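You operate a simulated robot arm through the tools that you are given. There is no shell and no other tool. Be economical: measure what you need, move in short steps, check, and stop when the job is done.

Carry out the task below with a simulated robot arm. There is one attempt and no reset: what you move stays moved.

## Task
Peg the green caddy's good badge, bin the spoilt one, then fork the empty caddy onto the tile.
Fine: wait till the caddy is cool (green strip); a free peg of the long strip; green reject bin; brown tile; yellow fork back.

The check looks at the end state, three seconds after you hand in, the way a careful person would. Anything else that was tipped, shoved, dropped, spilled or broken makes it a failure.

## Robot
A 6-joint arm with a two-finger parallel gripper on a trunk, on a base that drives. Base frame: it is fixed to the floor where the robot stands at the start and does not move with it; the origin is under the middle of the robot, x ahead of it, y to its left, z up. Units: cm, degrees, N and s.
With the tool pointing down near the work surface it reaches from about 18 to 76 cm from the robot's upright axis, wherever it stands. Its first joint turns from -166.0 to 166.0 degrees. Places, roughly: grey caddy (19x11x8 cm) [-50, 120, 80]; inside of the green reject bin [70, -30, 80]; orange caddy [100, -150, 75]; peg 5 of the long peg strip [60, 10, 80]; peg 6 of the long peg strip [60, 0, 80]; top of the brown tile [20, 70, 80]; white caddy [-150, 100, 75]. Payload 3.91 kg.
Tool frame: the origin (TCP) lies between the finger pads and is the grasp point; the fingertips stand 3 cm ahead of it; z points along the fingers, y is the line along which they close. The gripper opens to 11 cm. The fingers are 2 cm wide and 1 cm thick; the gripper's body (4.8 by 11.2 cm) begins 5.5 cm behind the TCP.
Orientation is that of the tool frame in the base frame, as a unit quaternion [x, y, z, w]. With the fingers straight down and closing along the base's y, the tool's x points along the base's -x, its y along +y and its z along -z.

## Interface
- The arm moves only by the tool arm_command. Its argument "motion" is a list of rows, each a list of 6 numbers: the shift along the base's x, y, z in cm, then the turn, a rotation vector about the base's x, y, z in degrees. In form: [[x, y, z, wx, wy, wz], ...]. A call has 1 to 10 rows; each row is the pose to reach, as a shift and turn from the pose commanded when the call began. "gripper" is the closure, from 0 (fully open) to 1 (shut), set as the call begins (left out, the last holds). Rows are played at 5 a second. More than 5 cm and 8.6 degrees between two rows, or a gripper value outside its range, and nothing of the call is played. Where a pose cannot be reached the arm comes as near as it can. A force on the tool above 90 N (or 10 N above the force at the start of the call, whichever is more), or a blocked arm, ends the call early, and 0.2 s more pass. The fingers move at their own pace (about 4.5 cm/s each) and stop on an object; they squeeze with about 36 N. The grip force told is the motor's: it shows also when the fingers shut on nothing. Time passes only in rows, and 0.2 s behind the last, so rows that repeat a pose let the fingers close. The reply holds the time, the measured pose of the TCP, the force on the tool along the base axes, the opening and the grip force, in the units named above and with some noise, with the torque about the TCP (base axes, N m) and any sound that the robot's microphone picked up.
- Cameras (640 x 400 px; columns grow to the right, rows downward): "scene" is now at [0.57, 17.04, 148.87]; the picture's right is [0.23, -0.97, 0.00], its down [-0.83, -0.20, -0.52] and it looks along [0.51, 0.12, -0.85] (base axes); focal length 265 px, centre (320, 200). "wrist" rides on the gripper at [7.1, 2.2, -10.7] in the tool frame; the picture's right is [-0.29, 0.96, 0.00], its down [-0.76, -0.23, -0.61] and it looks along [-0.58, -0.18, 0.79] (tool axes); focal length 243 px, centre (320, 200). There is no depth. A picture from a camera that has moved, and an enlarged one, comes with that camera's place and axes in the base frame and with its lens.
- snapshot(camera): a new picture of that camera. No time passes.
- raise_lower(by): slides the trunk up (or, below 0, down) by that many cm; the arm and the scene camera ride with it, the base frame stays. It gives what a move gives, with no picture.
- drive_base(legs): drives the robot by 1 to 6 legs, each [ahead, left, turn to the left] in cm, cm and degrees, along the robot's own axes; the way and the turn of a leg run together, so that a leg with both is an arc; at most 150 cm and 180 degrees a leg. The arm and the cameras ride along, it lands a little off, and it stops where it bumps. It gives what a move gives.
- turn_head(pan, tilt): turns the head with the scene camera to pan (to the left, within 86 degrees either way) and tilt (down, from -29 to 69), counted from straight ahead of the robot. It gives what a move gives.
- enlarge(camera, box): a new picture of the part [left, top, right, bottom] of that camera's present view, enlarged. No time passes.
- close_job(): hands the job in; it is judged then, once.

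Go step by step. Nothing tells you exact positions but the pictures and the camera data: compare them with the known pose of the tool, close in by small moves and look again before you grip or let go. The budget is 120 turns and 90 pictures, counting those below and the enlarged ones. Unless the task says otherwise, let go and move clear before handing in, and close with one line.

The tools are called as name(argument=value, ...) on one line, values as JSON. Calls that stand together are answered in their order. arm_command: Moves the arm, as the interface text tells. Its arguments: {"type":"object","properties":{"motion":{"type":"array","items":{"type":"array","items":{"type":"number"}}},"gripper":{"type":"number"}},"required":["motion"]} The other tools are called the same way: raise_lower (by) slides the trunk up or down; drive_base (legs) drives the base; turn_head (pan, tilt) turns the head that bears the scene camera; snapshot (camera) takes a picture; enlarge (camera, box) takes an enlarged picture of a part of a camera's view; close_job () hands the job in.

At the start:

```text
t: 0.0
tcp_pos: [45.43, 19.09, 107.11]
orientation: [-0.001, 1.0, -0.001, 0.001]
wrist_force: [-0.1, 0.4, -0.3]
ft_torque: [-0.01, 0.01, -0.01]
finger_gap: 11.02
finger_force: 0.1
trunk travel left (down, up): [-47.5, 11.5]
robot x, y, heading: [-0.22, -0.46, 0.2]
head pan, tilt: [13.5, 58.7]
```

scene: 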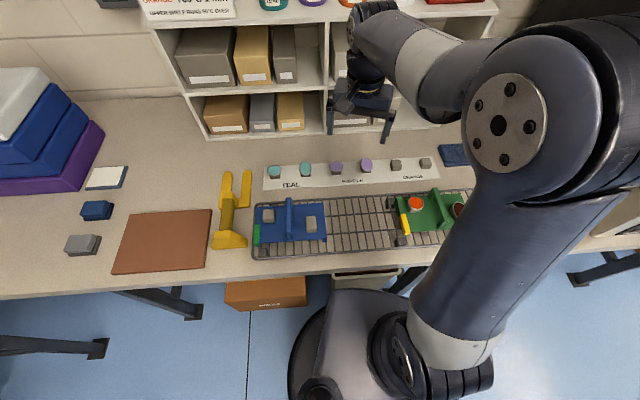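
wrist: 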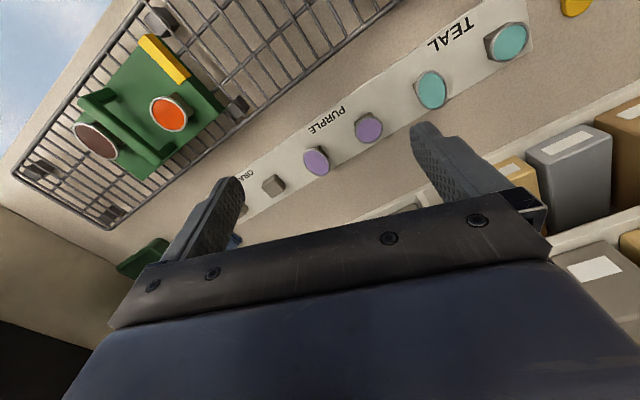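

I see a green caddy on a wire rack with an orange and a dark badge and a yellow strip (still warm), plus the fork, tile and peg strip. I'll look closer at the details first.

enlarge(camera="scene", box=[360, 130, 480, 260])

enlarge(camera="scene", box=[190, 140, 350, 270])

enlarge(camera="wrist", box=[60, 20, 300, 280])

turn_head(pan=-30, tilt=50)

snapshot(camera="scene")

```text
3.08 times, centred on (420, 195) of scene
camera zoom: at [0.57, 17.04, 148.87], right [0.23, -0.97, 0.0], down [-0.83, -0.2, -0.52], along [0.51, 0.12, -0.85], focal length 816 px, centre (12, 215)
```

zoom: 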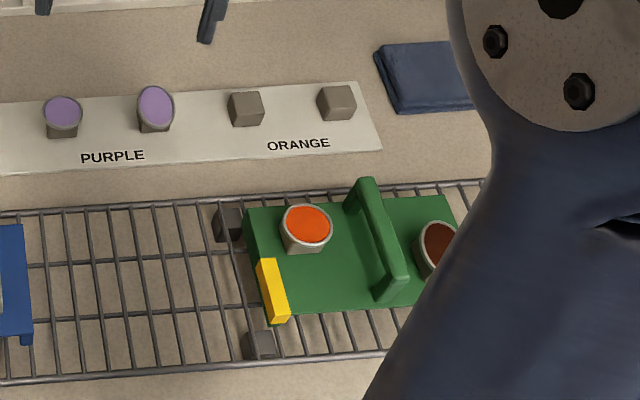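

```text
3.08 times, centred on (270, 205) of scene
camera zoom: at [0.57, 17.04, 148.87], right [0.23, -0.97, 0.0], down [-0.83, -0.2, -0.52], along [0.51, 0.12, -0.85], focal length 816 px, centre (474, 185)
```

zoom: 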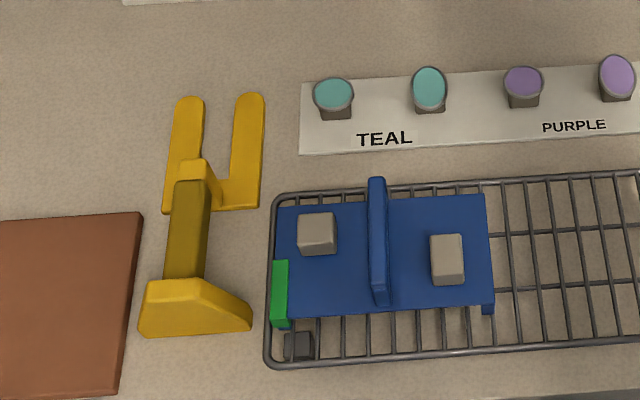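

```text
1.54 times, centred on (180, 150) of wrist
camera zoom: at [38.32, 21.18, 117.84], right [0.29, 0.96, 0.0], down [0.76, -0.23, 0.61], along [0.58, -0.18, -0.79], focal length 373 px, centre (535, 277)
```

zoom: 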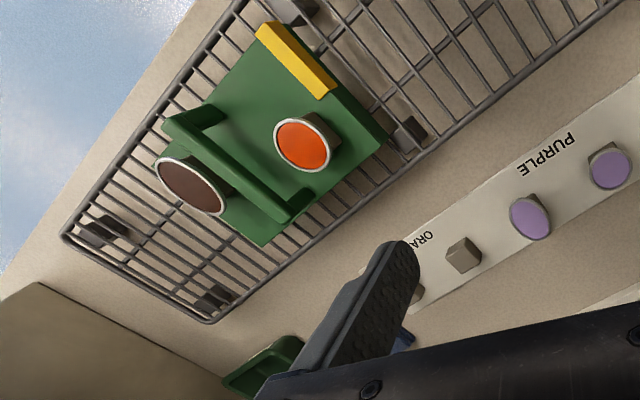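

```text
t: 1.1
tcp_pos: [45.51, 19.19, 107.05]
orientation: [0.0, 1.0, 0.001, 0.001]
wrist_force: [0.3, -0.7, -0.1]
ft_torque: [-0.03, -0.04, -0.01]
finger_gap: 11.01
finger_force: 0.0
trunk travel left (down, up): [-47.5, 11.5]
robot x, y, heading: [-0.11, 0.15, 0.0]
head pan, tilt: [-30.0, 50.0]
```

```text
84 pictures are left
camera scene: at [0.62, 11.6, 149.97], right [-0.5, -0.87, 0.0], down [-0.66, 0.38, -0.64], along [0.56, -0.32, -0.77], focal length 265 px, centre (320, 200)
```

scene: 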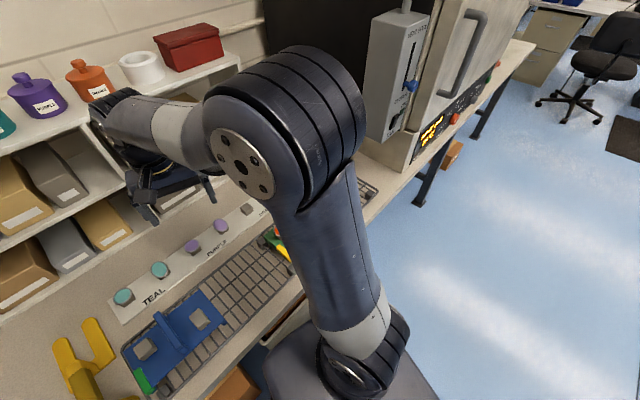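

The arm hides the right side. I'll read the notice on the shelf and swing the arm left to clear the view of the rack and bin.

turn_head(pan=15, tilt=25)

snapshot(camera="scene")

enlarge(camera="scene", box=[100, 20, 420, 220])

```text
t: 2.2
tcp_pos: [45.46, 19.11, 107.11]
orientation: [0.0, 1.0, 0.0, 0.0]
wrist_force: [-0.9, 0.2, 0.2]
ft_torque: [-0.02, 0.02, 0.01]
finger_gap: 11.01
finger_force: 0.1
trunk travel left (down, up): [-47.5, 11.5]
robot x, y, heading: [-0.15, -0.48, 0.3]
head pan, tilt: [15.0, 25.0]
```

```text
83 pictures are left
camera scene: at [2.85, 17.83, 153.72], right [0.26, -0.97, 0.0], down [-0.41, -0.11, -0.91], along [0.88, 0.23, -0.42], focal length 265 px, centre (320, 200)
```

scene: 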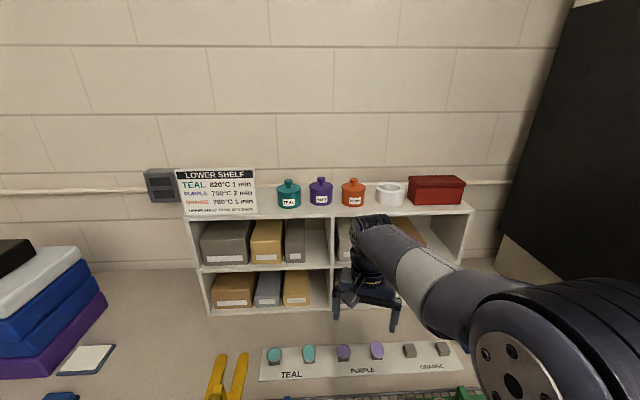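

```text
2.00 times, centred on (260, 120) of scene
camera zoom: at [2.85, 17.83, 153.72], right [0.26, -0.97, 0.0], down [-0.41, -0.11, -0.91], along [0.88, 0.23, -0.42], focal length 530 px, centre (440, 360)
```

zoom: 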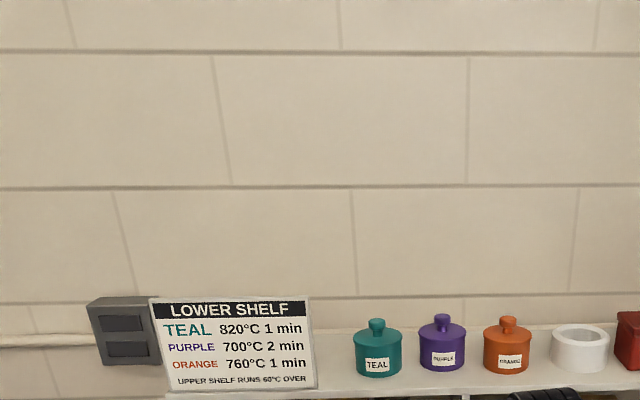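

Free pegs are the two grey ones at the ORANGE end of the strip. I'll move the wrist camera above the green caddy to look closely.

arm_command(motion=[[-3, -4, 0, 0, 0, 0], [-6, -8, 0, 0, 0, 0], [-9, -12, 0, 0, 0, 0], [-12, -16, 0, 0, 0, 0], [-14, -20, 0, 0, 0, 0]])

snapshot(camera="wrist")

turn_head(pan=-10, tilt=55)

snapshot(camera="scene")

```text
t: 3.4
tcp_pos: [31.34, -0.85, 107.25]
orientation: [0.001, 1.0, 0.0, 0.001]
wrist_force: [0.0, -0.7, -0.5]
ft_torque: [0.02, 0.02, -0.01]
finger_gap: 11.0
finger_force: 0.1
trunk travel left (down, up): [-47.5, 11.5]
robot x, y, heading: [0.04, 0.11, -0.2]
head pan, tilt: [15.0, 25.0]
```

```text
81 pictures are left
camera wrist: at [24.19, 1.24, 117.87], right [0.29, 0.96, 0.0], down [0.76, -0.23, 0.61], along [0.58, -0.18, -0.79], focal length 243 px, centre (320, 200)
```

wrist: 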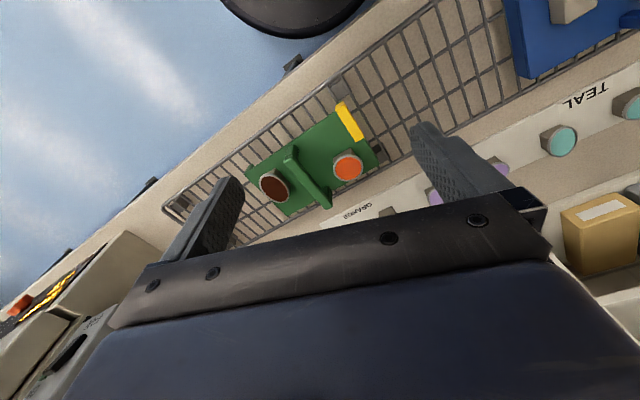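

```text
t: 4.4
tcp_pos: [31.39, -0.72, 107.14]
orientation: [0.0, 1.0, 0.0, 0.0]
wrist_force: [-0.5, -0.6, 0.1]
ft_torque: [0.02, -0.01, 0.05]
finger_gap: 11.03
finger_force: 0.0
trunk travel left (down, up): [-47.5, 11.5]
robot x, y, heading: [0.04, -0.01, -0.1]
head pan, tilt: [-10.0, 55.0]
```

```text
80 pictures are left
camera scene: at [1.05, 14.2, 149.33], right [-0.17, -0.98, 0.0], down [-0.81, 0.14, -0.57], along [0.57, -0.1, -0.82], focal length 265 px, centre (320, 200)
```

scene: 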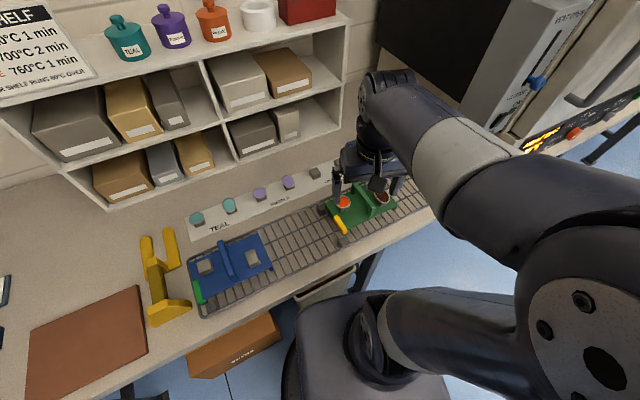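

The strip is still yellow. While it cools I'll examine the bin and the rest of the bench.

arm_command(motion=[[-2, 5, 0, 0, 0, 0], [-4, 9, 0, 0, 0, 0], [-5, 13, 0, 0, 0, 0], [-5, 17, 0, 0, 0, 0], [-5, 21, 0, 0, 0, 0], [-5, 25, 0, 0, 0, 0], [-5, 29, 0, 0, 0, 0], [-5, 33, 0, 0, 0, 0]])

snapshot(camera="wrist")

turn_head(pan=-25, tilt=45)

snapshot(camera="scene")

```text
refused: row 1 steps farther than a row can; nothing moved
```

```text
79 pictures are left
camera wrist: at [24.26, 1.3, 117.87], right [0.29, 0.96, 0.0], down [0.76, -0.23, 0.61], along [0.58, -0.18, -0.79], focal length 243 px, centre (320, 200)
```

wrist: 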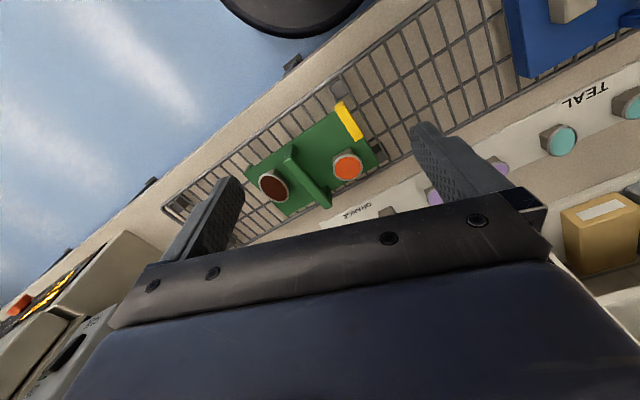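

```text
t: 5.2
tcp_pos: [31.42, -0.69, 107.05]
orientation: [0.0, 1.0, -0.001, -0.001]
wrist_force: [0.7, 0.5, 0.4]
ft_torque: [0.02, 0.01, 0.0]
finger_gap: 11.02
finger_force: 0.0
trunk travel left (down, up): [-47.5, 11.5]
robot x, y, heading: [0.1, 0.04, 0.1]
head pan, tilt: [-25.0, 45.0]
```

```text
78 pictures are left
camera scene: at [1.31, 12.01, 150.66], right [-0.42, -0.91, 0.0], down [-0.64, 0.3, -0.71], along [0.64, -0.3, -0.71], focal length 265 px, centre (320, 200)
```

scene: 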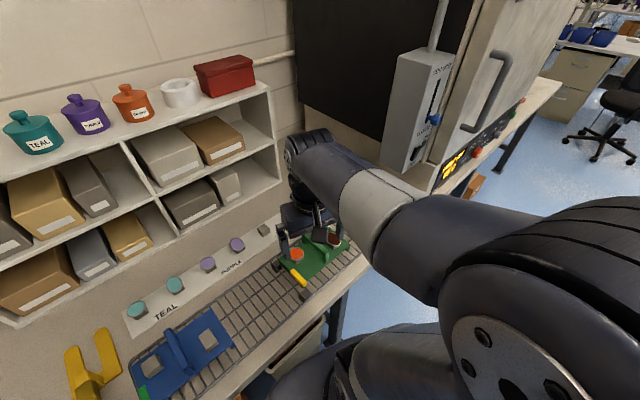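

Step was slightly too long; I'll move the arm left in smaller rows to clear the view to the right.

arm_command(motion=[[-1, 4.5, 0, 0, 0, 0], [-2, 9, 0, 0, 0, 0], [-3, 13.5, 0, 0, 0, 0], [-4, 18, 0, 0, 0, 0], [-5, 22.5, 0, 0, 0, 0], [-5, 27, 0, 0, 0, 0], [-5, 31.5, 0, 0, 0, 0], [-5, 36, 0, 0, 0, 0], [-5, 40, 0, 0, 0, 0]])

snapshot(camera="scene")

snapshot(camera="wrist")

```text
t: 7.2
tcp_pos: [26.52, 39.16, 107.04]
orientation: [0.0, 1.0, 0.0, 0.0]
wrist_force: [0.2, 0.0, -1.3]
ft_torque: [0.0, -0.01, -0.02]
finger_gap: 11.01
finger_force: 0.0
trunk travel left (down, up): [-47.5, 11.5]
robot x, y, heading: [0.02, -0.24, -0.2]
head pan, tilt: [-25.0, 45.0]
```

```text
77 pictures are left
camera scene: at [1.32, 12.03, 150.66], right [-0.42, -0.91, 0.0], down [-0.64, 0.3, -0.71], along [0.64, -0.3, -0.71], focal length 265 px, centre (320, 200)
```

scene: 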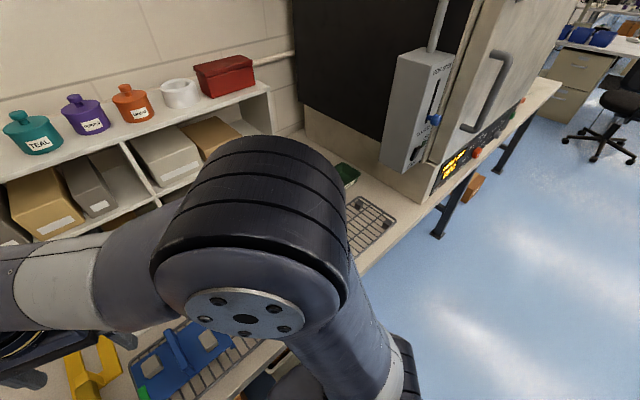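

```text
76 pictures are left
camera wrist: at [19.26, 41.29, 117.77], right [0.29, 0.96, 0.0], down [0.76, -0.23, 0.61], along [0.58, -0.18, -0.79], focal length 243 px, centre (320, 200)
```

wrist: 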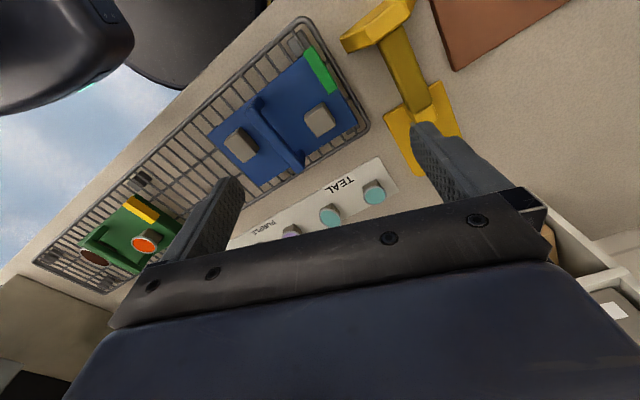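

Bin sits around (71, -33). Now I'll zoom on the fork and blue caddy for their geometry.

enlarge(camera="wrist", box=[200, 0, 480, 200])

enlarge(camera="wrist", box=[20, 160, 220, 320])

enlarge(camera="scene", box=[320, 130, 420, 260])

```text
2.00 times, centred on (340, 100) of wrist
camera zoom: at [19.26, 41.29, 117.77], right [0.29, 0.96, 0.0], down [0.76, -0.23, 0.61], along [0.58, -0.18, -0.79], focal length 485 px, centre (280, 400)
```

zoom: 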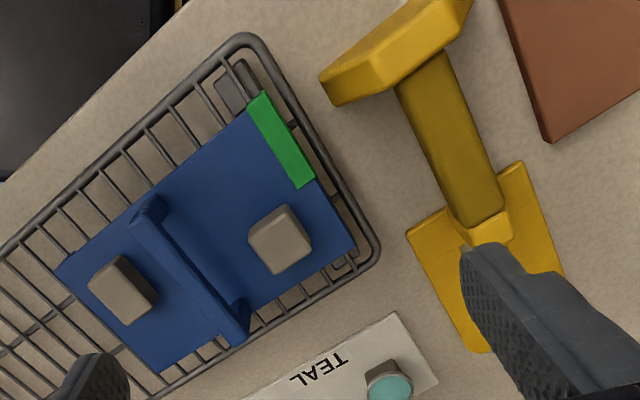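

```text
2.50 times, centred on (120, 240) of wrist
camera zoom: at [19.26, 41.29, 117.77], right [0.29, 0.96, 0.0], down [0.76, -0.23, 0.61], along [0.58, -0.18, -0.79], focal length 606 px, centre (820, 100)
```

zoom: 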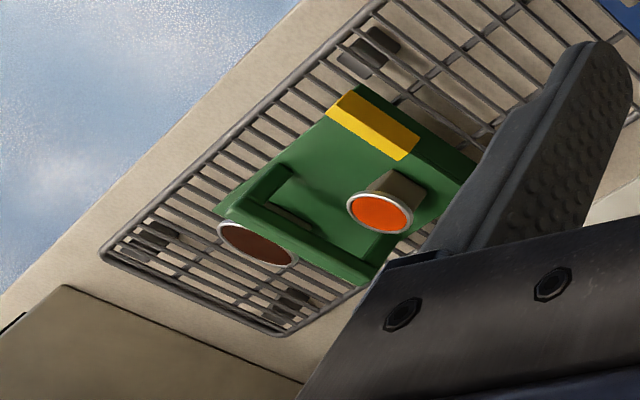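

```text
3.08 times, centred on (370, 195) of scene
camera zoom: at [1.32, 12.03, 150.66], right [-0.42, -0.91, 0.0], down [-0.64, 0.3, -0.71], along [0.64, -0.3, -0.71], focal length 816 px, centre (166, 215)
```

zoom: 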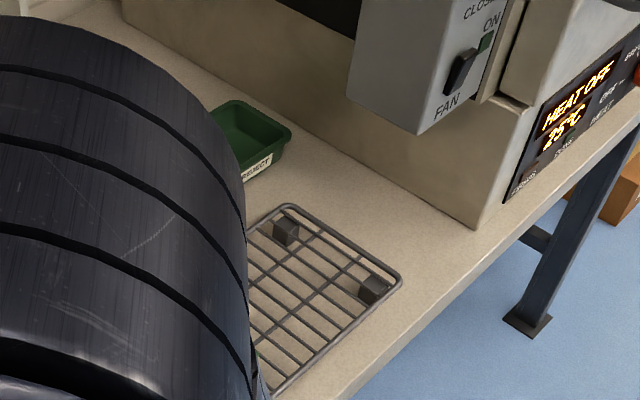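

I'll place the wrist camera to look at the fork and blue caddy more obliquely, so I can see heights and any gap beneath.

arm_command(motion=[[-1, 2, -3, 0, -7, 0], [-2, 3, -6, 0, -14, 0], [-3, 4, -9, 0, -21, 0], [-4, 5, -12, 0, -28, 0], [-4, 5, -14, 0, -35, 0]])

snapshot(camera="wrist")

```text
t: 8.3
tcp_pos: [22.43, 44.16, 93.03]
orientation: [0.0, 0.953, 0.0, 0.302]
wrist_force: [-0.4, -0.3, 0.3]
ft_torque: [0.0, -0.03, 0.03]
finger_gap: 11.02
finger_force: 0.0
trunk travel left (down, up): [-47.5, 11.5]
robot x, y, heading: [-0.1, 0.05, -0.1]
head pan, tilt: [-25.0, 45.0]
```

```text
72 pictures are left
camera wrist: at [10.42, 46.16, 97.79], right [0.24, 0.96, 0.17], down [0.27, -0.23, 0.93], along [0.93, -0.18, -0.32], focal length 243 px, centre (320, 200)
```

wrist: 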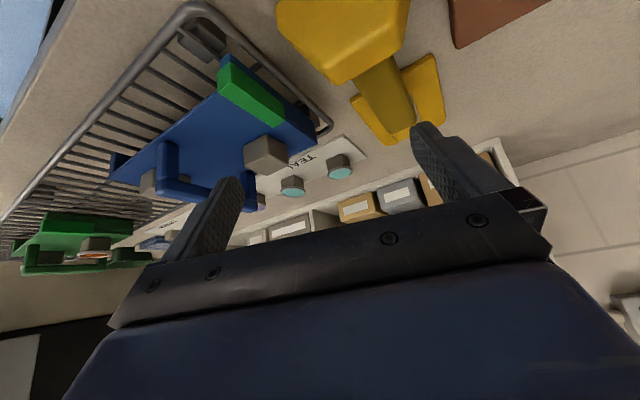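

enlarge(camera="wrist", box=[0, 150, 240, 300])

enlarge(camera="wrist", box=[90, 0, 470, 220])

```text
2.67 times, centred on (120, 225) of wrist
camera zoom: at [10.42, 46.16, 97.79], right [0.24, 0.96, 0.17], down [0.27, -0.23, 0.93], along [0.93, -0.18, -0.32], focal length 647 px, centre (853, 133)
```

zoom: 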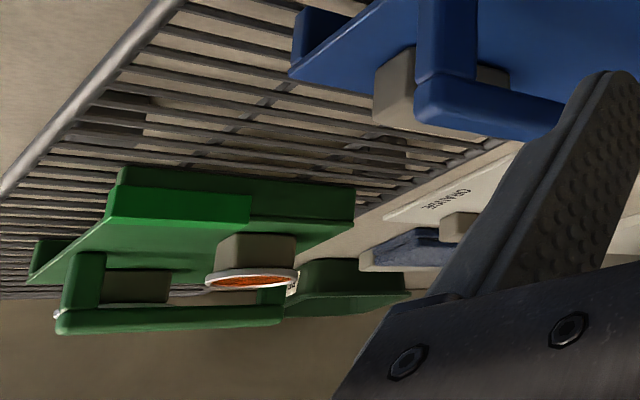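

```text
1.68 times, centred on (280, 110) of wrist
camera zoom: at [10.42, 46.16, 97.79], right [0.24, 0.96, 0.17], down [0.27, -0.23, 0.93], along [0.93, -0.18, -0.32], focal length 409 px, centre (387, 352)
```

zoom: 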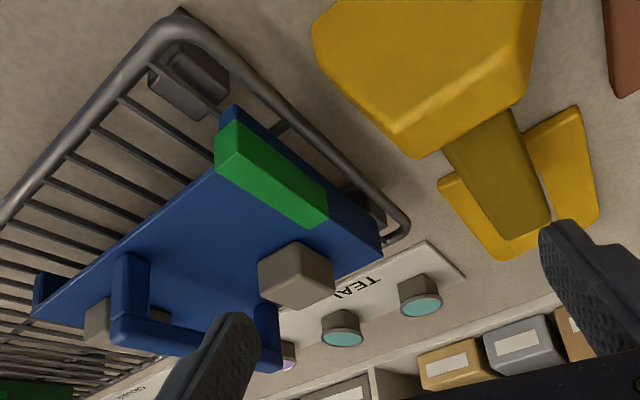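

The green caddy's strip now looks green. The caddies have end skirts with an open tunnel front-to-back, so the fork goes in along +x. I'll return upright and move over the green caddy.

arm_command(motion=[[0, -2, 4, 0, 7, 0], [0, -5, 7, 0, 14, 0], [0, -9, 9, 0, 21, 0], [0, -13.5, 10, 0, 28, 0], [1, -18, 10, 0, 35, 0], [2, -22.5, 10, 0, 35, 0], [3, -27, 10, 0, 35, 0], [4, -31.5, 10, 0, 35, 0], [5, -36, 10, 0, 35, 0], [6, -40.5, 9, 0, 35, 0]])

arm_command(motion=[[0, -4, -2, 0, 0, 0]])

snapshot(camera="wrist")

enlarge(camera="wrist", box=[200, 60, 420, 260])

turn_head(pan=-5, tilt=55)

snapshot(camera="scene")

```text
t: 10.6
tcp_pos: [28.59, 3.57, 102.16]
orientation: [0.0, 1.0, 0.0, 0.0]
wrist_force: [-0.5, 0.1, 0.1]
ft_torque: [0.02, -0.02, 0.01]
finger_gap: 11.03
finger_force: 0.0
trunk travel left (down, up): [-47.5, 11.5]
robot x, y, heading: [0.04, -0.02, -0.1]
head pan, tilt: [-25.0, 45.0]
```

```text
t: 10.9
tcp_pos: [28.48, -0.35, 100.28]
orientation: [0.001, 1.0, 0.001, 0.0]
wrist_force: [0.6, -0.5, 0.0]
ft_torque: [0.0, 0.02, 0.01]
finger_gap: 11.02
finger_force: 0.1
trunk travel left (down, up): [-47.5, 11.5]
robot x, y, heading: [0.0, 0.06, -0.0]
head pan, tilt: [-25.0, 45.0]
```

```text
69 pictures are left
camera wrist: at [21.41, 1.71, 110.95], right [0.29, 0.96, 0.0], down [0.76, -0.23, 0.61], along [0.58, -0.18, -0.79], focal length 243 px, centre (320, 200)
```

wrist: 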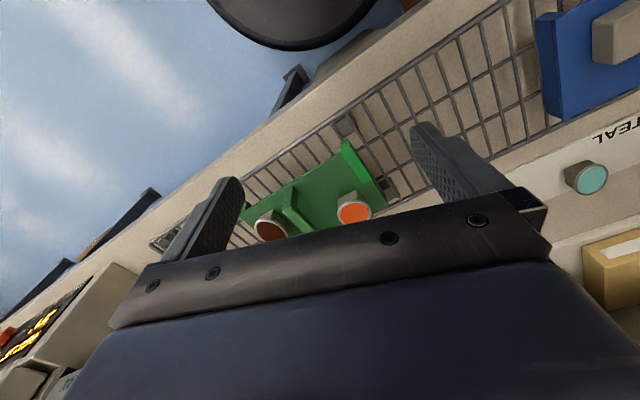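

```text
2.00 times, centred on (310, 160) of wrist
camera zoom: at [21.41, 1.71, 110.95], right [0.29, 0.96, 0.0], down [0.76, -0.23, 0.61], along [0.58, -0.18, -0.79], focal length 485 px, centre (340, 280)
```

zoom: 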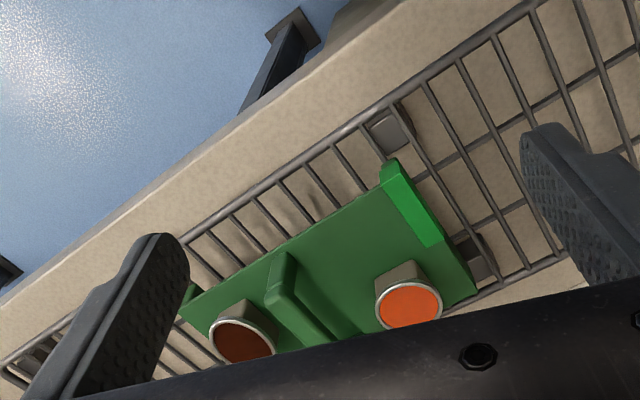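

```text
t: 11.8
tcp_pos: [28.65, -0.45, 100.19]
orientation: [0.0, 1.0, 0.0, 0.0]
wrist_force: [0.1, -0.9, -0.3]
ft_torque: [0.0, 0.01, 0.01]
finger_gap: 10.98
finger_force: 0.2
trunk travel left (down, up): [-47.5, 11.5]
robot x, y, heading: [-0.23, -0.3, -0.3]
head pan, tilt: [-5.0, 55.0]
```

```text
67 pictures are left
camera scene: at [1.13, 14.81, 149.33], right [-0.09, -1.0, 0.0], down [-0.82, 0.07, -0.57], along [0.57, -0.05, -0.82], focal length 265 px, centre (320, 200)
```

scene: 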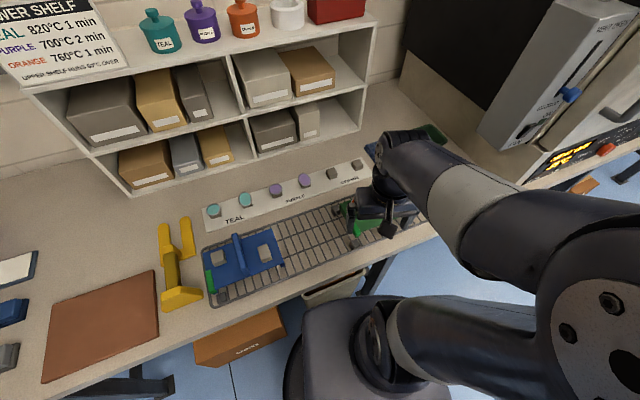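

The green strip confirms the caddy is cool. Orange badge ≈ (43.3, -0.2, 86), dark one ≈ (43, -12.4). I'll rotate the gripper to close along the caddy's short side and approach for a close look.

arm_command(motion=[[1.5, 1, 0, 0, 0, -8], [3, 2, 0, 0, 0, -16], [4.5, 3, 0, 0, 0, -24], [6, 4, 0, 0, 0, -32], [7.5, 5, -1, 0, 0, -40], [9, 6, -2, 0, 0, -48], [10.5, 7, -3, 0, 0, -56], [12, 8, -3, 0, 0, -64], [13, 9, -3, 0, 0, -72], [14.5, 9, -3, 0, 0, -80]])

snapshot(camera="wrist")

snapshot(camera="scene")

```text
t: 14.0
tcp_pos: [42.97, 8.7, 97.1]
orientation: [0.644, 0.765, 0.0, 0.0]
wrist_force: [0.4, 0.2, 0.4]
ft_torque: [-0.02, -0.01, 0.01]
finger_gap: 11.02
finger_force: 0.0
trunk travel left (down, up): [-47.5, 11.5]
robot x, y, heading: [-0.01, -0.16, -0.3]
head pan, tilt: [-5.0, 55.0]
```

```text
66 pictures are left
camera wrist: at [43.86, 15.94, 107.85], right [0.99, -0.12, 0.0], down [-0.1, -0.79, 0.61], along [-0.07, -0.6, -0.79], focal length 243 px, centre (320, 200)
```

wrist: 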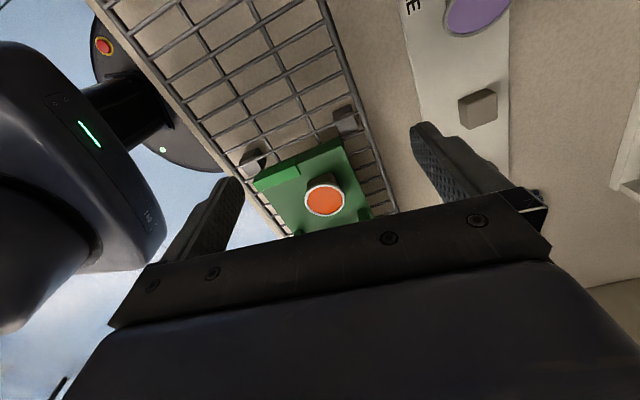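

```text
65 pictures are left
camera scene: at [1.12, 14.82, 149.32], right [-0.09, -1.0, 0.0], down [-0.82, 0.07, -0.57], along [0.57, -0.05, -0.82], focal length 265 px, centre (320, 200)
```

scene: 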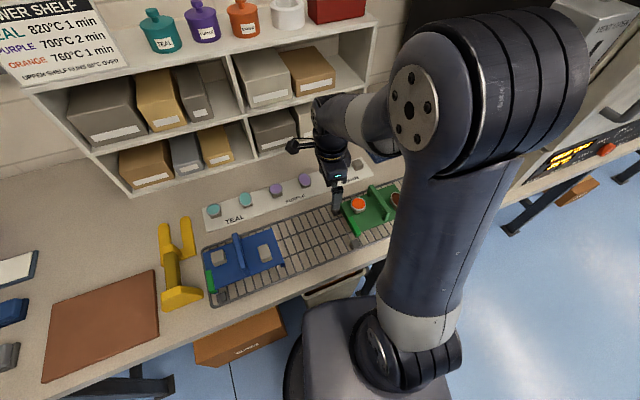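

Badge estimate (42.5, 0.1, 87), ~4.4 cm disc. I'll enlarge to get the caddy's yaw before descending.

enlarge(camera="wrist", box=[220, 100, 420, 240])

enlarge(camera="scene", box=[190, 140, 430, 310])

```text
2.86 times, centred on (320, 170) of wrist
camera zoom: at [43.86, 15.94, 107.85], right [0.99, -0.12, 0.0], down [-0.1, -0.79, 0.61], along [-0.07, -0.6, -0.79], focal length 693 px, centre (320, 286)
```

zoom: 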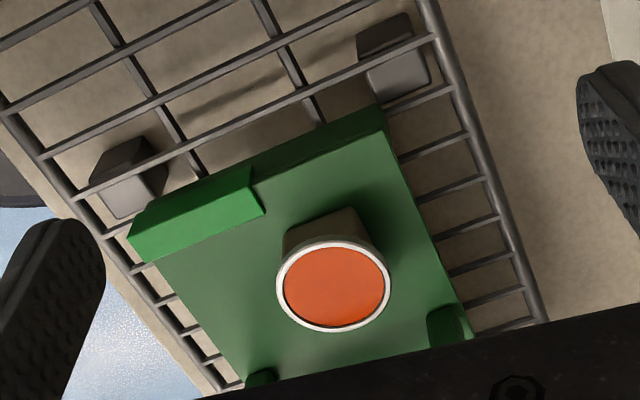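

```text
2.35 times, centred on (310, 225) of scene
camera zoom: at [1.12, 14.82, 149.32], right [-0.09, -1.0, 0.0], down [-0.82, 0.07, -0.57], along [0.57, -0.05, -0.82], focal length 624 px, centre (344, 141)
```

zoom: 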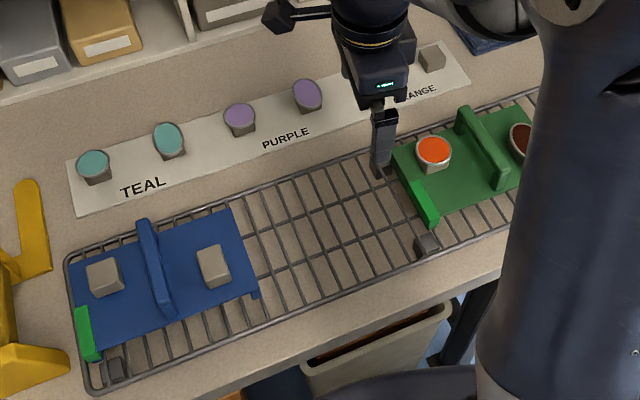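

Caddy yaw ≈ 18°, badge round. I'll rotate the gripper to match and come above the orange badge.

arm_command(motion=[[-0.2, -4.3, -0.5, 0, 0, 4], [-0.5, -8.6, -1, 0, 0, 8], [-0.5, -8.6, -5, 0, 0, 8]])

snapshot(camera="wrist")

enlarge(camera="scene", box=[310, 140, 430, 260])

```text
t: 14.8
tcp_pos: [42.53, -0.04, 92.22]
orientation: [0.588, 0.809, 0.0, 0.0]
wrist_force: [0.0, -0.4, 0.3]
ft_torque: [-0.02, 0.01, -0.05]
finger_gap: 10.99
finger_force: 0.0
trunk travel left (down, up): [-47.5, 11.5]
robot x, y, heading: [0.03, -0.01, 0.1]
head pan, tilt: [-5.0, 55.0]
```

```text
62 pictures are left
camera wrist: at [42.33, 7.33, 102.9], right [1.0, 0.02, 0.0], down [0.02, -0.79, 0.61], along [0.01, -0.61, -0.79], focal length 243 px, centre (320, 200)
```

wrist: 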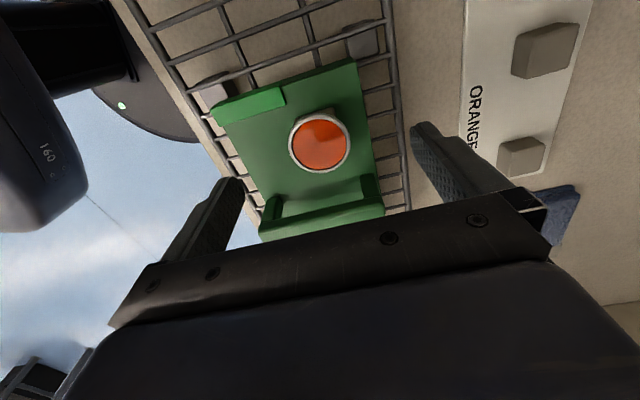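

```text
3.33 times, centred on (370, 200) of scene
camera zoom: at [1.11, 14.79, 149.33], right [-0.09, -1.0, 0.0], down [-0.82, 0.07, -0.57], along [0.57, -0.05, -0.82], focal length 884 px, centre (153, 200)
```

zoom: 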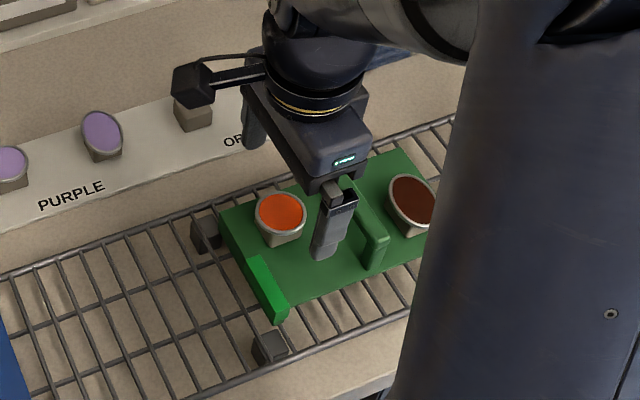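

The badge is centred beneath the TCP. I'll descend so the pads straddle the disc, close partly, and check.

arm_command(motion=[[0, 0, -2, 0, 0, 0], [0, 0, -4.2, 0, 0, 0], [0, 0, -4.2, 0, 0, 0], [0, 0, -4.2, 0, 0, 0], [0, 0, -4.2, 0, 0, 0]], gripper=0.47)

snapshot(camera="wrist")

enlarge(camera="scene", box=[310, 140, 430, 260])

```text
t: 16.0
tcp_pos: [42.34, -0.04, 87.98]
orientation: [0.588, 0.809, 0.0, 0.0]
wrist_force: [-0.3, -0.2, -0.3]
ft_torque: [-0.02, -0.03, -0.01]
finger_gap: 5.82
finger_force: 0.0
trunk travel left (down, up): [-47.5, 11.5]
robot x, y, heading: [0.1, 0.07, -0.2]
head pan, tilt: [-5.0, 55.0]
```

```text
60 pictures are left
camera wrist: at [42.24, 7.33, 98.68], right [1.0, 0.02, 0.0], down [0.02, -0.79, 0.61], along [0.01, -0.61, -0.79], focal length 243 px, centre (320, 200)
```

wrist: 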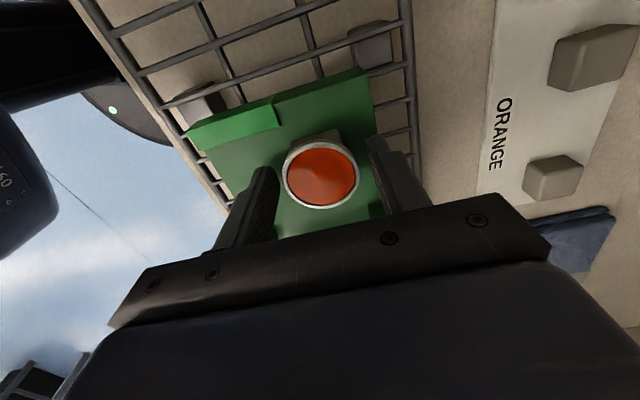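

```text
3.33 times, centred on (370, 200) of scene
camera zoom: at [1.13, 14.82, 149.32], right [-0.09, -1.0, 0.0], down [-0.82, 0.07, -0.57], along [0.57, -0.05, -0.82], focal length 884 px, centre (153, 200)
```

zoom: 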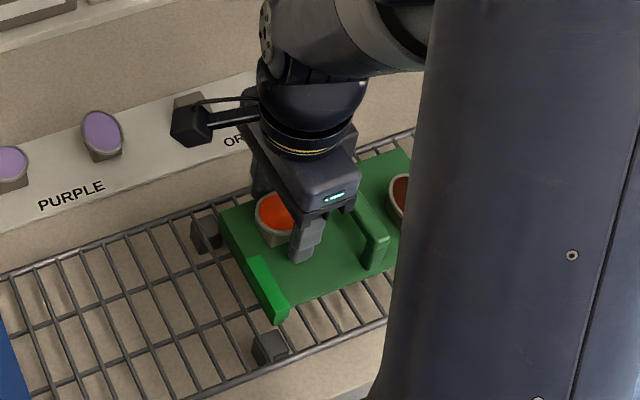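

The disc is centred between the fingers. Closing, then lifting.

arm_command(motion=[[0, 0, 0, 0, 0, 0], [0, 0, 0, 0, 0, 0], [0, 0, 0, 0, 0, 0], [0, 0, 0, 0, 0, 0]], gripper=1)

arm_command(motion=[[0, 0, 1, 0, 0, 0], [0, 0, 2, 0, 0, 0], [0, 0, 4, 0, 0, 0]])

snapshot(camera="wrist")

enlarge(camera="scene", box=[310, 140, 430, 260])

```text
t: 17.0
tcp_pos: [42.35, -0.02, 87.87]
orientation: [0.588, 0.809, 0.0, 0.0]
wrist_force: [-0.5, 1.0, -0.2]
ft_torque: [0.0, 0.01, 0.02]
finger_gap: 4.09
finger_force: 35.9
trunk travel left (down, up): [-47.5, 11.5]
robot x, y, heading: [-0.25, -0.04, 0.2]
head pan, tilt: [-5.0, 55.0]
```

```text
t: 17.8
tcp_pos: [42.38, 0.04, 91.87]
orientation: [0.588, 0.809, -0.001, 0.0]
wrist_force: [0.8, 0.6, -0.3]
ft_torque: [0.0, -0.01, -0.01]
finger_gap: 4.08
finger_force: 36.5
trunk travel left (down, up): [-47.5, 11.5]
robot x, y, heading: [-0.25, -0.07, -0.0]
head pan, tilt: [-5.0, 55.0]
```

```text
58 pictures are left
camera wrist: at [42.26, 7.27, 102.65], right [1.0, 0.02, 0.0], down [0.02, -0.79, 0.61], along [0.01, -0.61, -0.79], focal length 243 px, centre (320, 200)
```

wrist: 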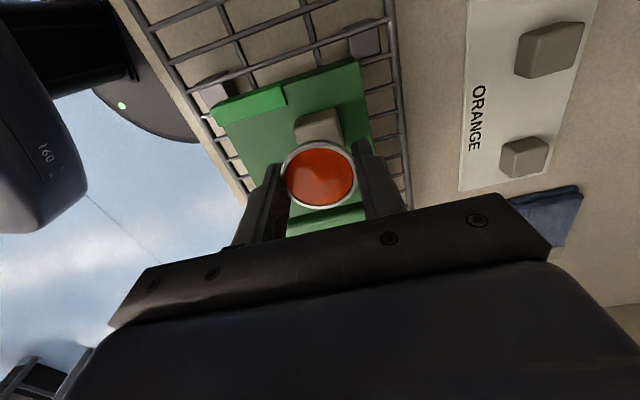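

```text
3.33 times, centred on (370, 200) of scene
camera zoom: at [1.14, 14.82, 149.32], right [-0.09, -1.0, 0.0], down [-0.82, 0.07, -0.57], along [0.57, -0.05, -0.82], focal length 884 px, centre (153, 200)
```

zoom: 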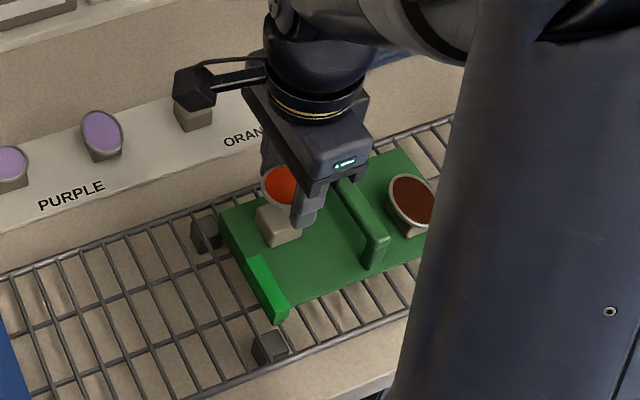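

The orange badge is held. Peg 5 ≈ (60.3, 5.3), peg 6 ≈ (63.3, -3.9). I'll go above peg 5 and check alignment.

arm_command(motion=[[4.5, 2, 1, 0, 0, 0], [9, 4, 1, 0, 0, 0], [13, 6, 1, 0, 0, 0], [16, 8, 1, 0, 0, 0], [18, 9, 1, 0, 0, 0]])

snapshot(camera="wrist")

enlarge(camera="scene", box=[280, 110, 420, 230])

```text
refused: row 1 steps farther than a row can; nothing moved
```

```text
56 pictures are left
camera wrist: at [42.26, 7.27, 102.65], right [1.0, 0.02, 0.0], down [0.02, -0.79, 0.61], along [0.01, -0.61, -0.79], focal length 243 px, centre (320, 200)
```

wrist: 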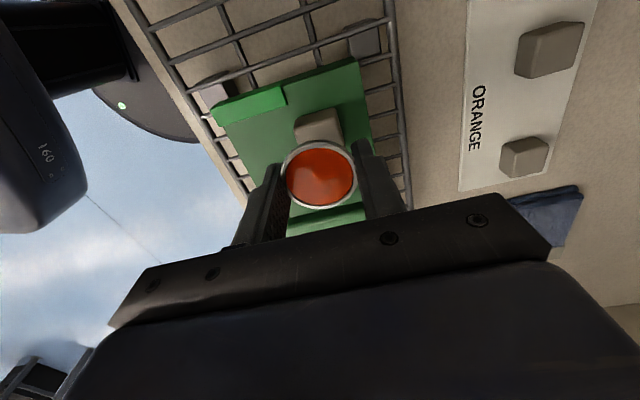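

```text
3.33 times, centred on (350, 170) of scene
camera zoom: at [1.14, 14.82, 149.32], right [-0.09, -1.0, 0.0], down [-0.82, 0.07, -0.57], along [0.57, -0.05, -0.82], focal length 884 px, centre (220, 300)
```

zoom: 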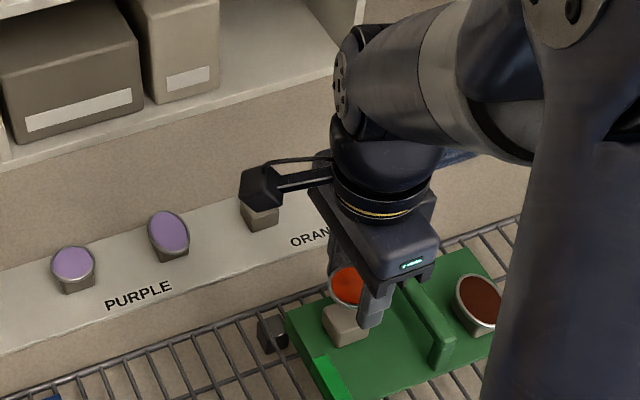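

Redo the move with smaller rows.

arm_command(motion=[[4, 2, 1, 0, 0, 0], [8, 4, 1, 0, 0, 0], [12, 6, 1, 0, 0, 0], [16, 8, 1, 0, 0, 0], [18, 9, 1, 0, 0, 0]])

snapshot(camera="wrist")

enlarge(camera="scene", box=[280, 110, 420, 230])

```text
t: 19.0
tcp_pos: [60.59, 8.99, 92.97]
orientation: [0.588, 0.809, 0.001, 0.0]
wrist_force: [-0.3, -0.2, -0.1]
ft_torque: [-0.01, 0.01, 0.01]
finger_gap: 4.11
finger_force: 35.9
trunk travel left (down, up): [-47.5, 11.5]
robot x, y, heading: [0.17, 0.1, 0.1]
head pan, tilt: [-5.0, 55.0]
```

```text
54 pictures are left
camera wrist: at [60.39, 16.32, 103.73], right [1.0, 0.02, 0.0], down [0.02, -0.79, 0.61], along [0.01, -0.61, -0.79], focal length 243 px, centre (320, 200)
```

wrist: 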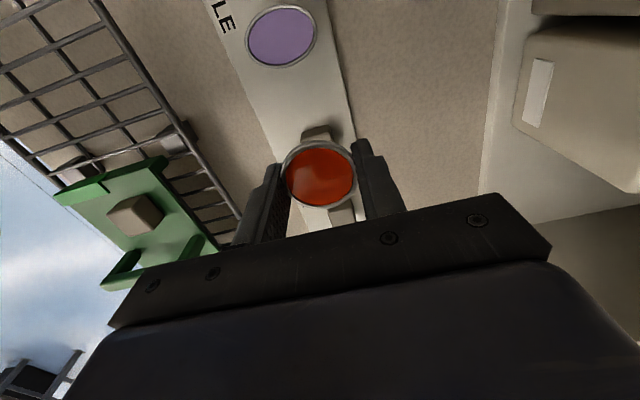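

```text
3.33 times, centred on (350, 170) of scene
camera zoom: at [1.15, 14.83, 149.32], right [-0.09, -1.0, 0.0], down [-0.82, 0.07, -0.57], along [0.57, -0.05, -0.82], focal length 884 px, centre (220, 300)
```

zoom: 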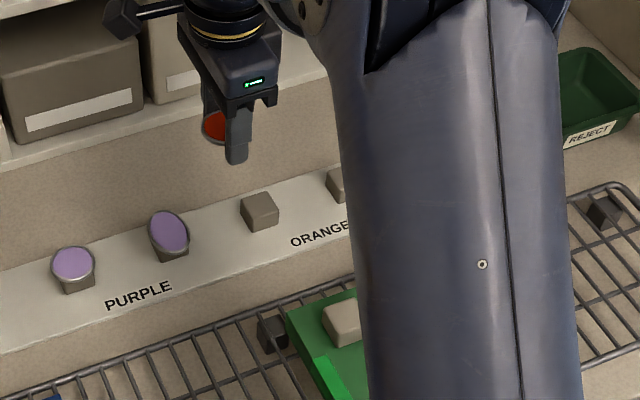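

Peg 5's top is at ≈ (60.3, 5.3, 81). I'll move above it, lower partway, and check from both cameras.

arm_command(motion=[[-0.3, -3.7, 0, 0, 0, 0], [-0.3, -3.7, -4, 0, 0, 0], [-0.3, -3.7, -6.5, 0, 0, 0]])

enlarge(camera="wrist", box=[220, 80, 420, 230])

enlarge(camera="scene", box=[300, 130, 380, 190])

```text
t: 19.8
tcp_pos: [60.34, 5.34, 86.34]
orientation: [0.588, 0.809, 0.001, -0.001]
wrist_force: [-0.3, 1.3, 0.2]
ft_torque: [0.0, -0.01, -0.01]
finger_gap: 4.08
finger_force: 36.1
trunk travel left (down, up): [-47.5, 11.5]
robot x, y, heading: [0.01, 0.06, -0.1]
head pan, tilt: [-5.0, 55.0]
```

```text
2.67 times, centred on (320, 155) of wrist
camera zoom: at [60.09, 12.66, 97.07], right [1.0, 0.02, 0.0], down [0.02, -0.79, 0.61], along [0.01, -0.61, -0.79], focal length 647 px, centre (320, 320)
```

zoom: 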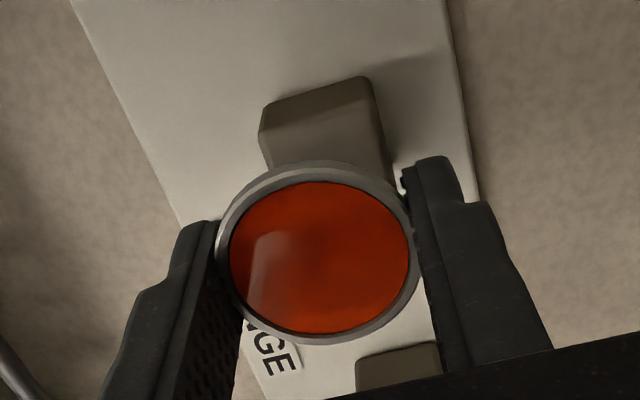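

```text
6.67 times, centred on (340, 160) of scene
camera zoom: at [1.16, 14.83, 149.32], right [-0.09, -1.0, 0.0], down [-0.82, 0.07, -0.57], along [0.57, -0.05, -0.82], focal length 1767 px, centre (187, 467)
```

zoom: 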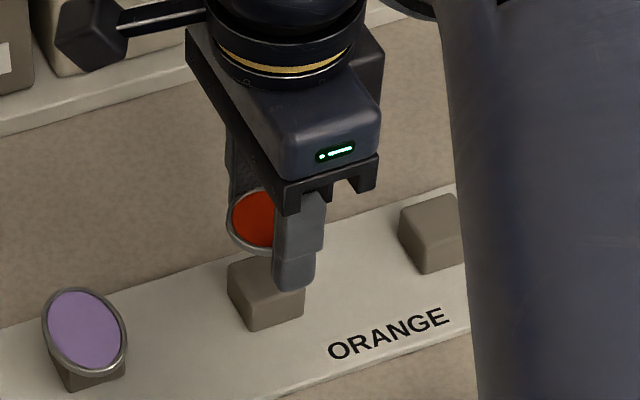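

Alignment looks good within a few mm. I'll lower gently until contact.

arm_command(motion=[[0.15, 0, -1, 0, 0, 0], [0.15, 0, -2, 0, 0, 0], [0.15, 0, -2.4, 0, 0, 0], [0.15, 0, -2.8, 0, 0, 0], [0.15, 0, -3.2, 0, 0, 0], [0.15, 0, -3.5, 0, 0, 0]])

enlarge(camera="wrist", box=[220, 80, 420, 230])

enlarge(camera="scene", box=[300, 130, 380, 190])

```text
t: 21.2
tcp_pos: [60.36, 5.25, 82.88]
orientation: [0.587, 0.809, 0.0, 0.001]
wrist_force: [0.6, -0.4, 0.2]
ft_torque: [0.0, 0.0, -0.02]
finger_gap: 4.09
finger_force: 36.1
trunk travel left (down, up): [-47.5, 11.5]
robot x, y, heading: [0.17, 0.06, -0.2]
head pan, tilt: [-5.0, 55.0]
```

```text
2.67 times, centred on (320, 155) of wrist
camera zoom: at [60.19, 12.68, 93.61], right [1.0, 0.02, 0.0], down [0.02, -0.79, 0.61], along [0.01, -0.61, -0.79], focal length 647 px, centre (320, 320)
```

zoom: 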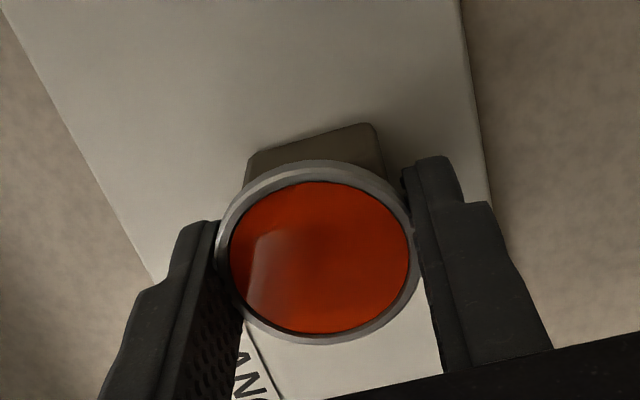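

```text
6.67 times, centred on (340, 160) of scene
camera zoom: at [1.13, 14.82, 149.32], right [-0.09, -1.0, 0.0], down [-0.82, 0.07, -0.57], along [0.57, -0.05, -0.82], focal length 1767 px, centre (187, 467)
```

zoom: 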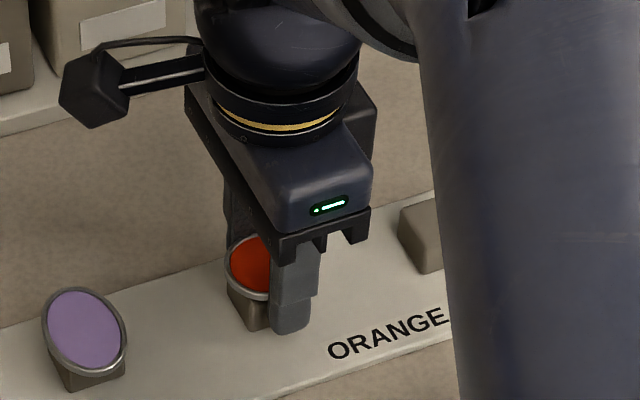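

No contact yet; lowering a bit more in small steps.

arm_command(motion=[[0.1, 0, -0.2, 0, 0, 0], [0.1, 0, -0.4, 0, 0, 0], [0.1, 0, -0.6, 0, 0, 0], [0.1, 0, -0.8, 0, 0, 0]])

enlarge(camera="wrist", box=[220, 80, 420, 230])

```text
t: 22.2
tcp_pos: [60.44, 5.29, 82.28]
orientation: [0.587, 0.809, 0.002, 0.001]
wrist_force: [-1.0, 0.4, 9.0]
ft_torque: [0.01, 0.01, 0.01]
finger_gap: 4.12
finger_force: 35.6
trunk travel left (down, up): [-47.5, 11.5]
robot x, y, heading: [0.08, 0.03, -0.1]
head pan, tilt: [-5.0, 55.0]
```

```text
2.67 times, centred on (320, 155) of wrist
camera zoom: at [60.23, 12.67, 92.96], right [1.0, 0.02, 0.0], down [0.01, -0.79, 0.61], along [0.01, -0.61, -0.79], focal length 647 px, centre (320, 320)
```

zoom: 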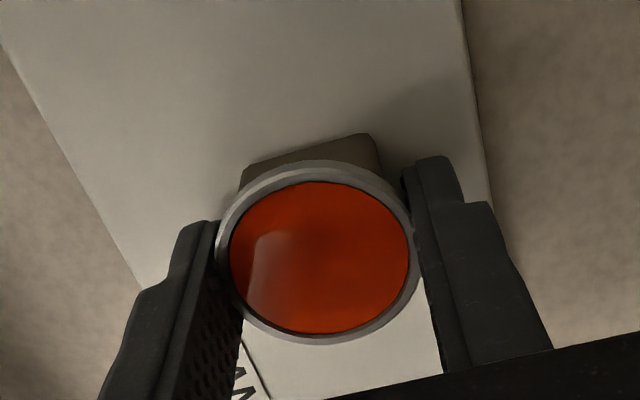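

Contact at z ≈ 82.3 with no torque: the badge rests on the peg. I'll open modestly and rise.

arm_command(motion=[[0, 0, 0.2, 0, 0, 0], [0, 0, 0.2, 0, 0, 0], [0, 0, 0.2, 0, 0, 0], [0, 0, 2, 0, 0, 0], [0, 0, 5, 0, 0, 0], [0, 0, 9, 0, 0, 0]], gripper=0.45)

snapshot(camera="wrist")

enlarge(camera="scene", box=[290, 110, 410, 200])

```text
t: 23.6
tcp_pos: [60.4, 5.35, 91.2]
orientation: [0.587, 0.809, 0.0, 0.0]
wrist_force: [0.5, -0.3, -0.1]
ft_torque: [-0.02, 0.01, 0.02]
finger_gap: 6.04
finger_force: 0.1
trunk travel left (down, up): [-47.5, 11.5]
robot x, y, heading: [0.01, -0.24, -0.1]
head pan, tilt: [-5.0, 55.0]
```

```text
47 pictures are left
camera wrist: at [60.29, 12.71, 101.83], right [1.0, 0.02, 0.0], down [0.02, -0.79, 0.61], along [0.01, -0.61, -0.79], focal length 243 px, centre (320, 200)
```

wrist: 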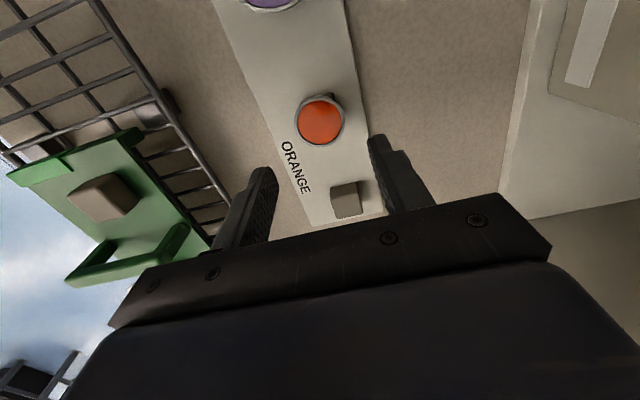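

```text
4.44 times, centred on (350, 155) of scene
camera zoom: at [1.14, 14.82, 149.32], right [-0.09, -1.0, 0.0], down [-0.82, 0.07, -0.57], along [0.57, -0.05, -0.82], focal length 1178 px, centre (187, 400)
```

zoom: 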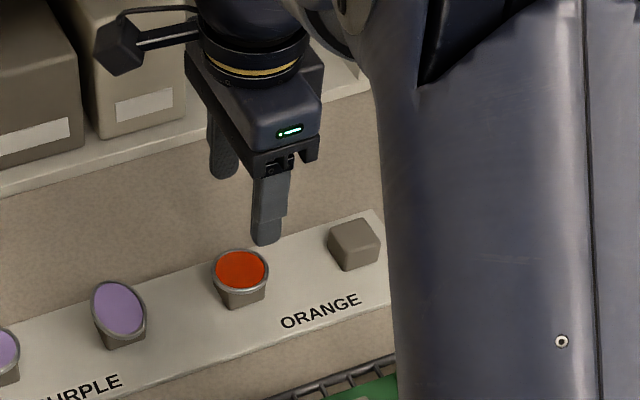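

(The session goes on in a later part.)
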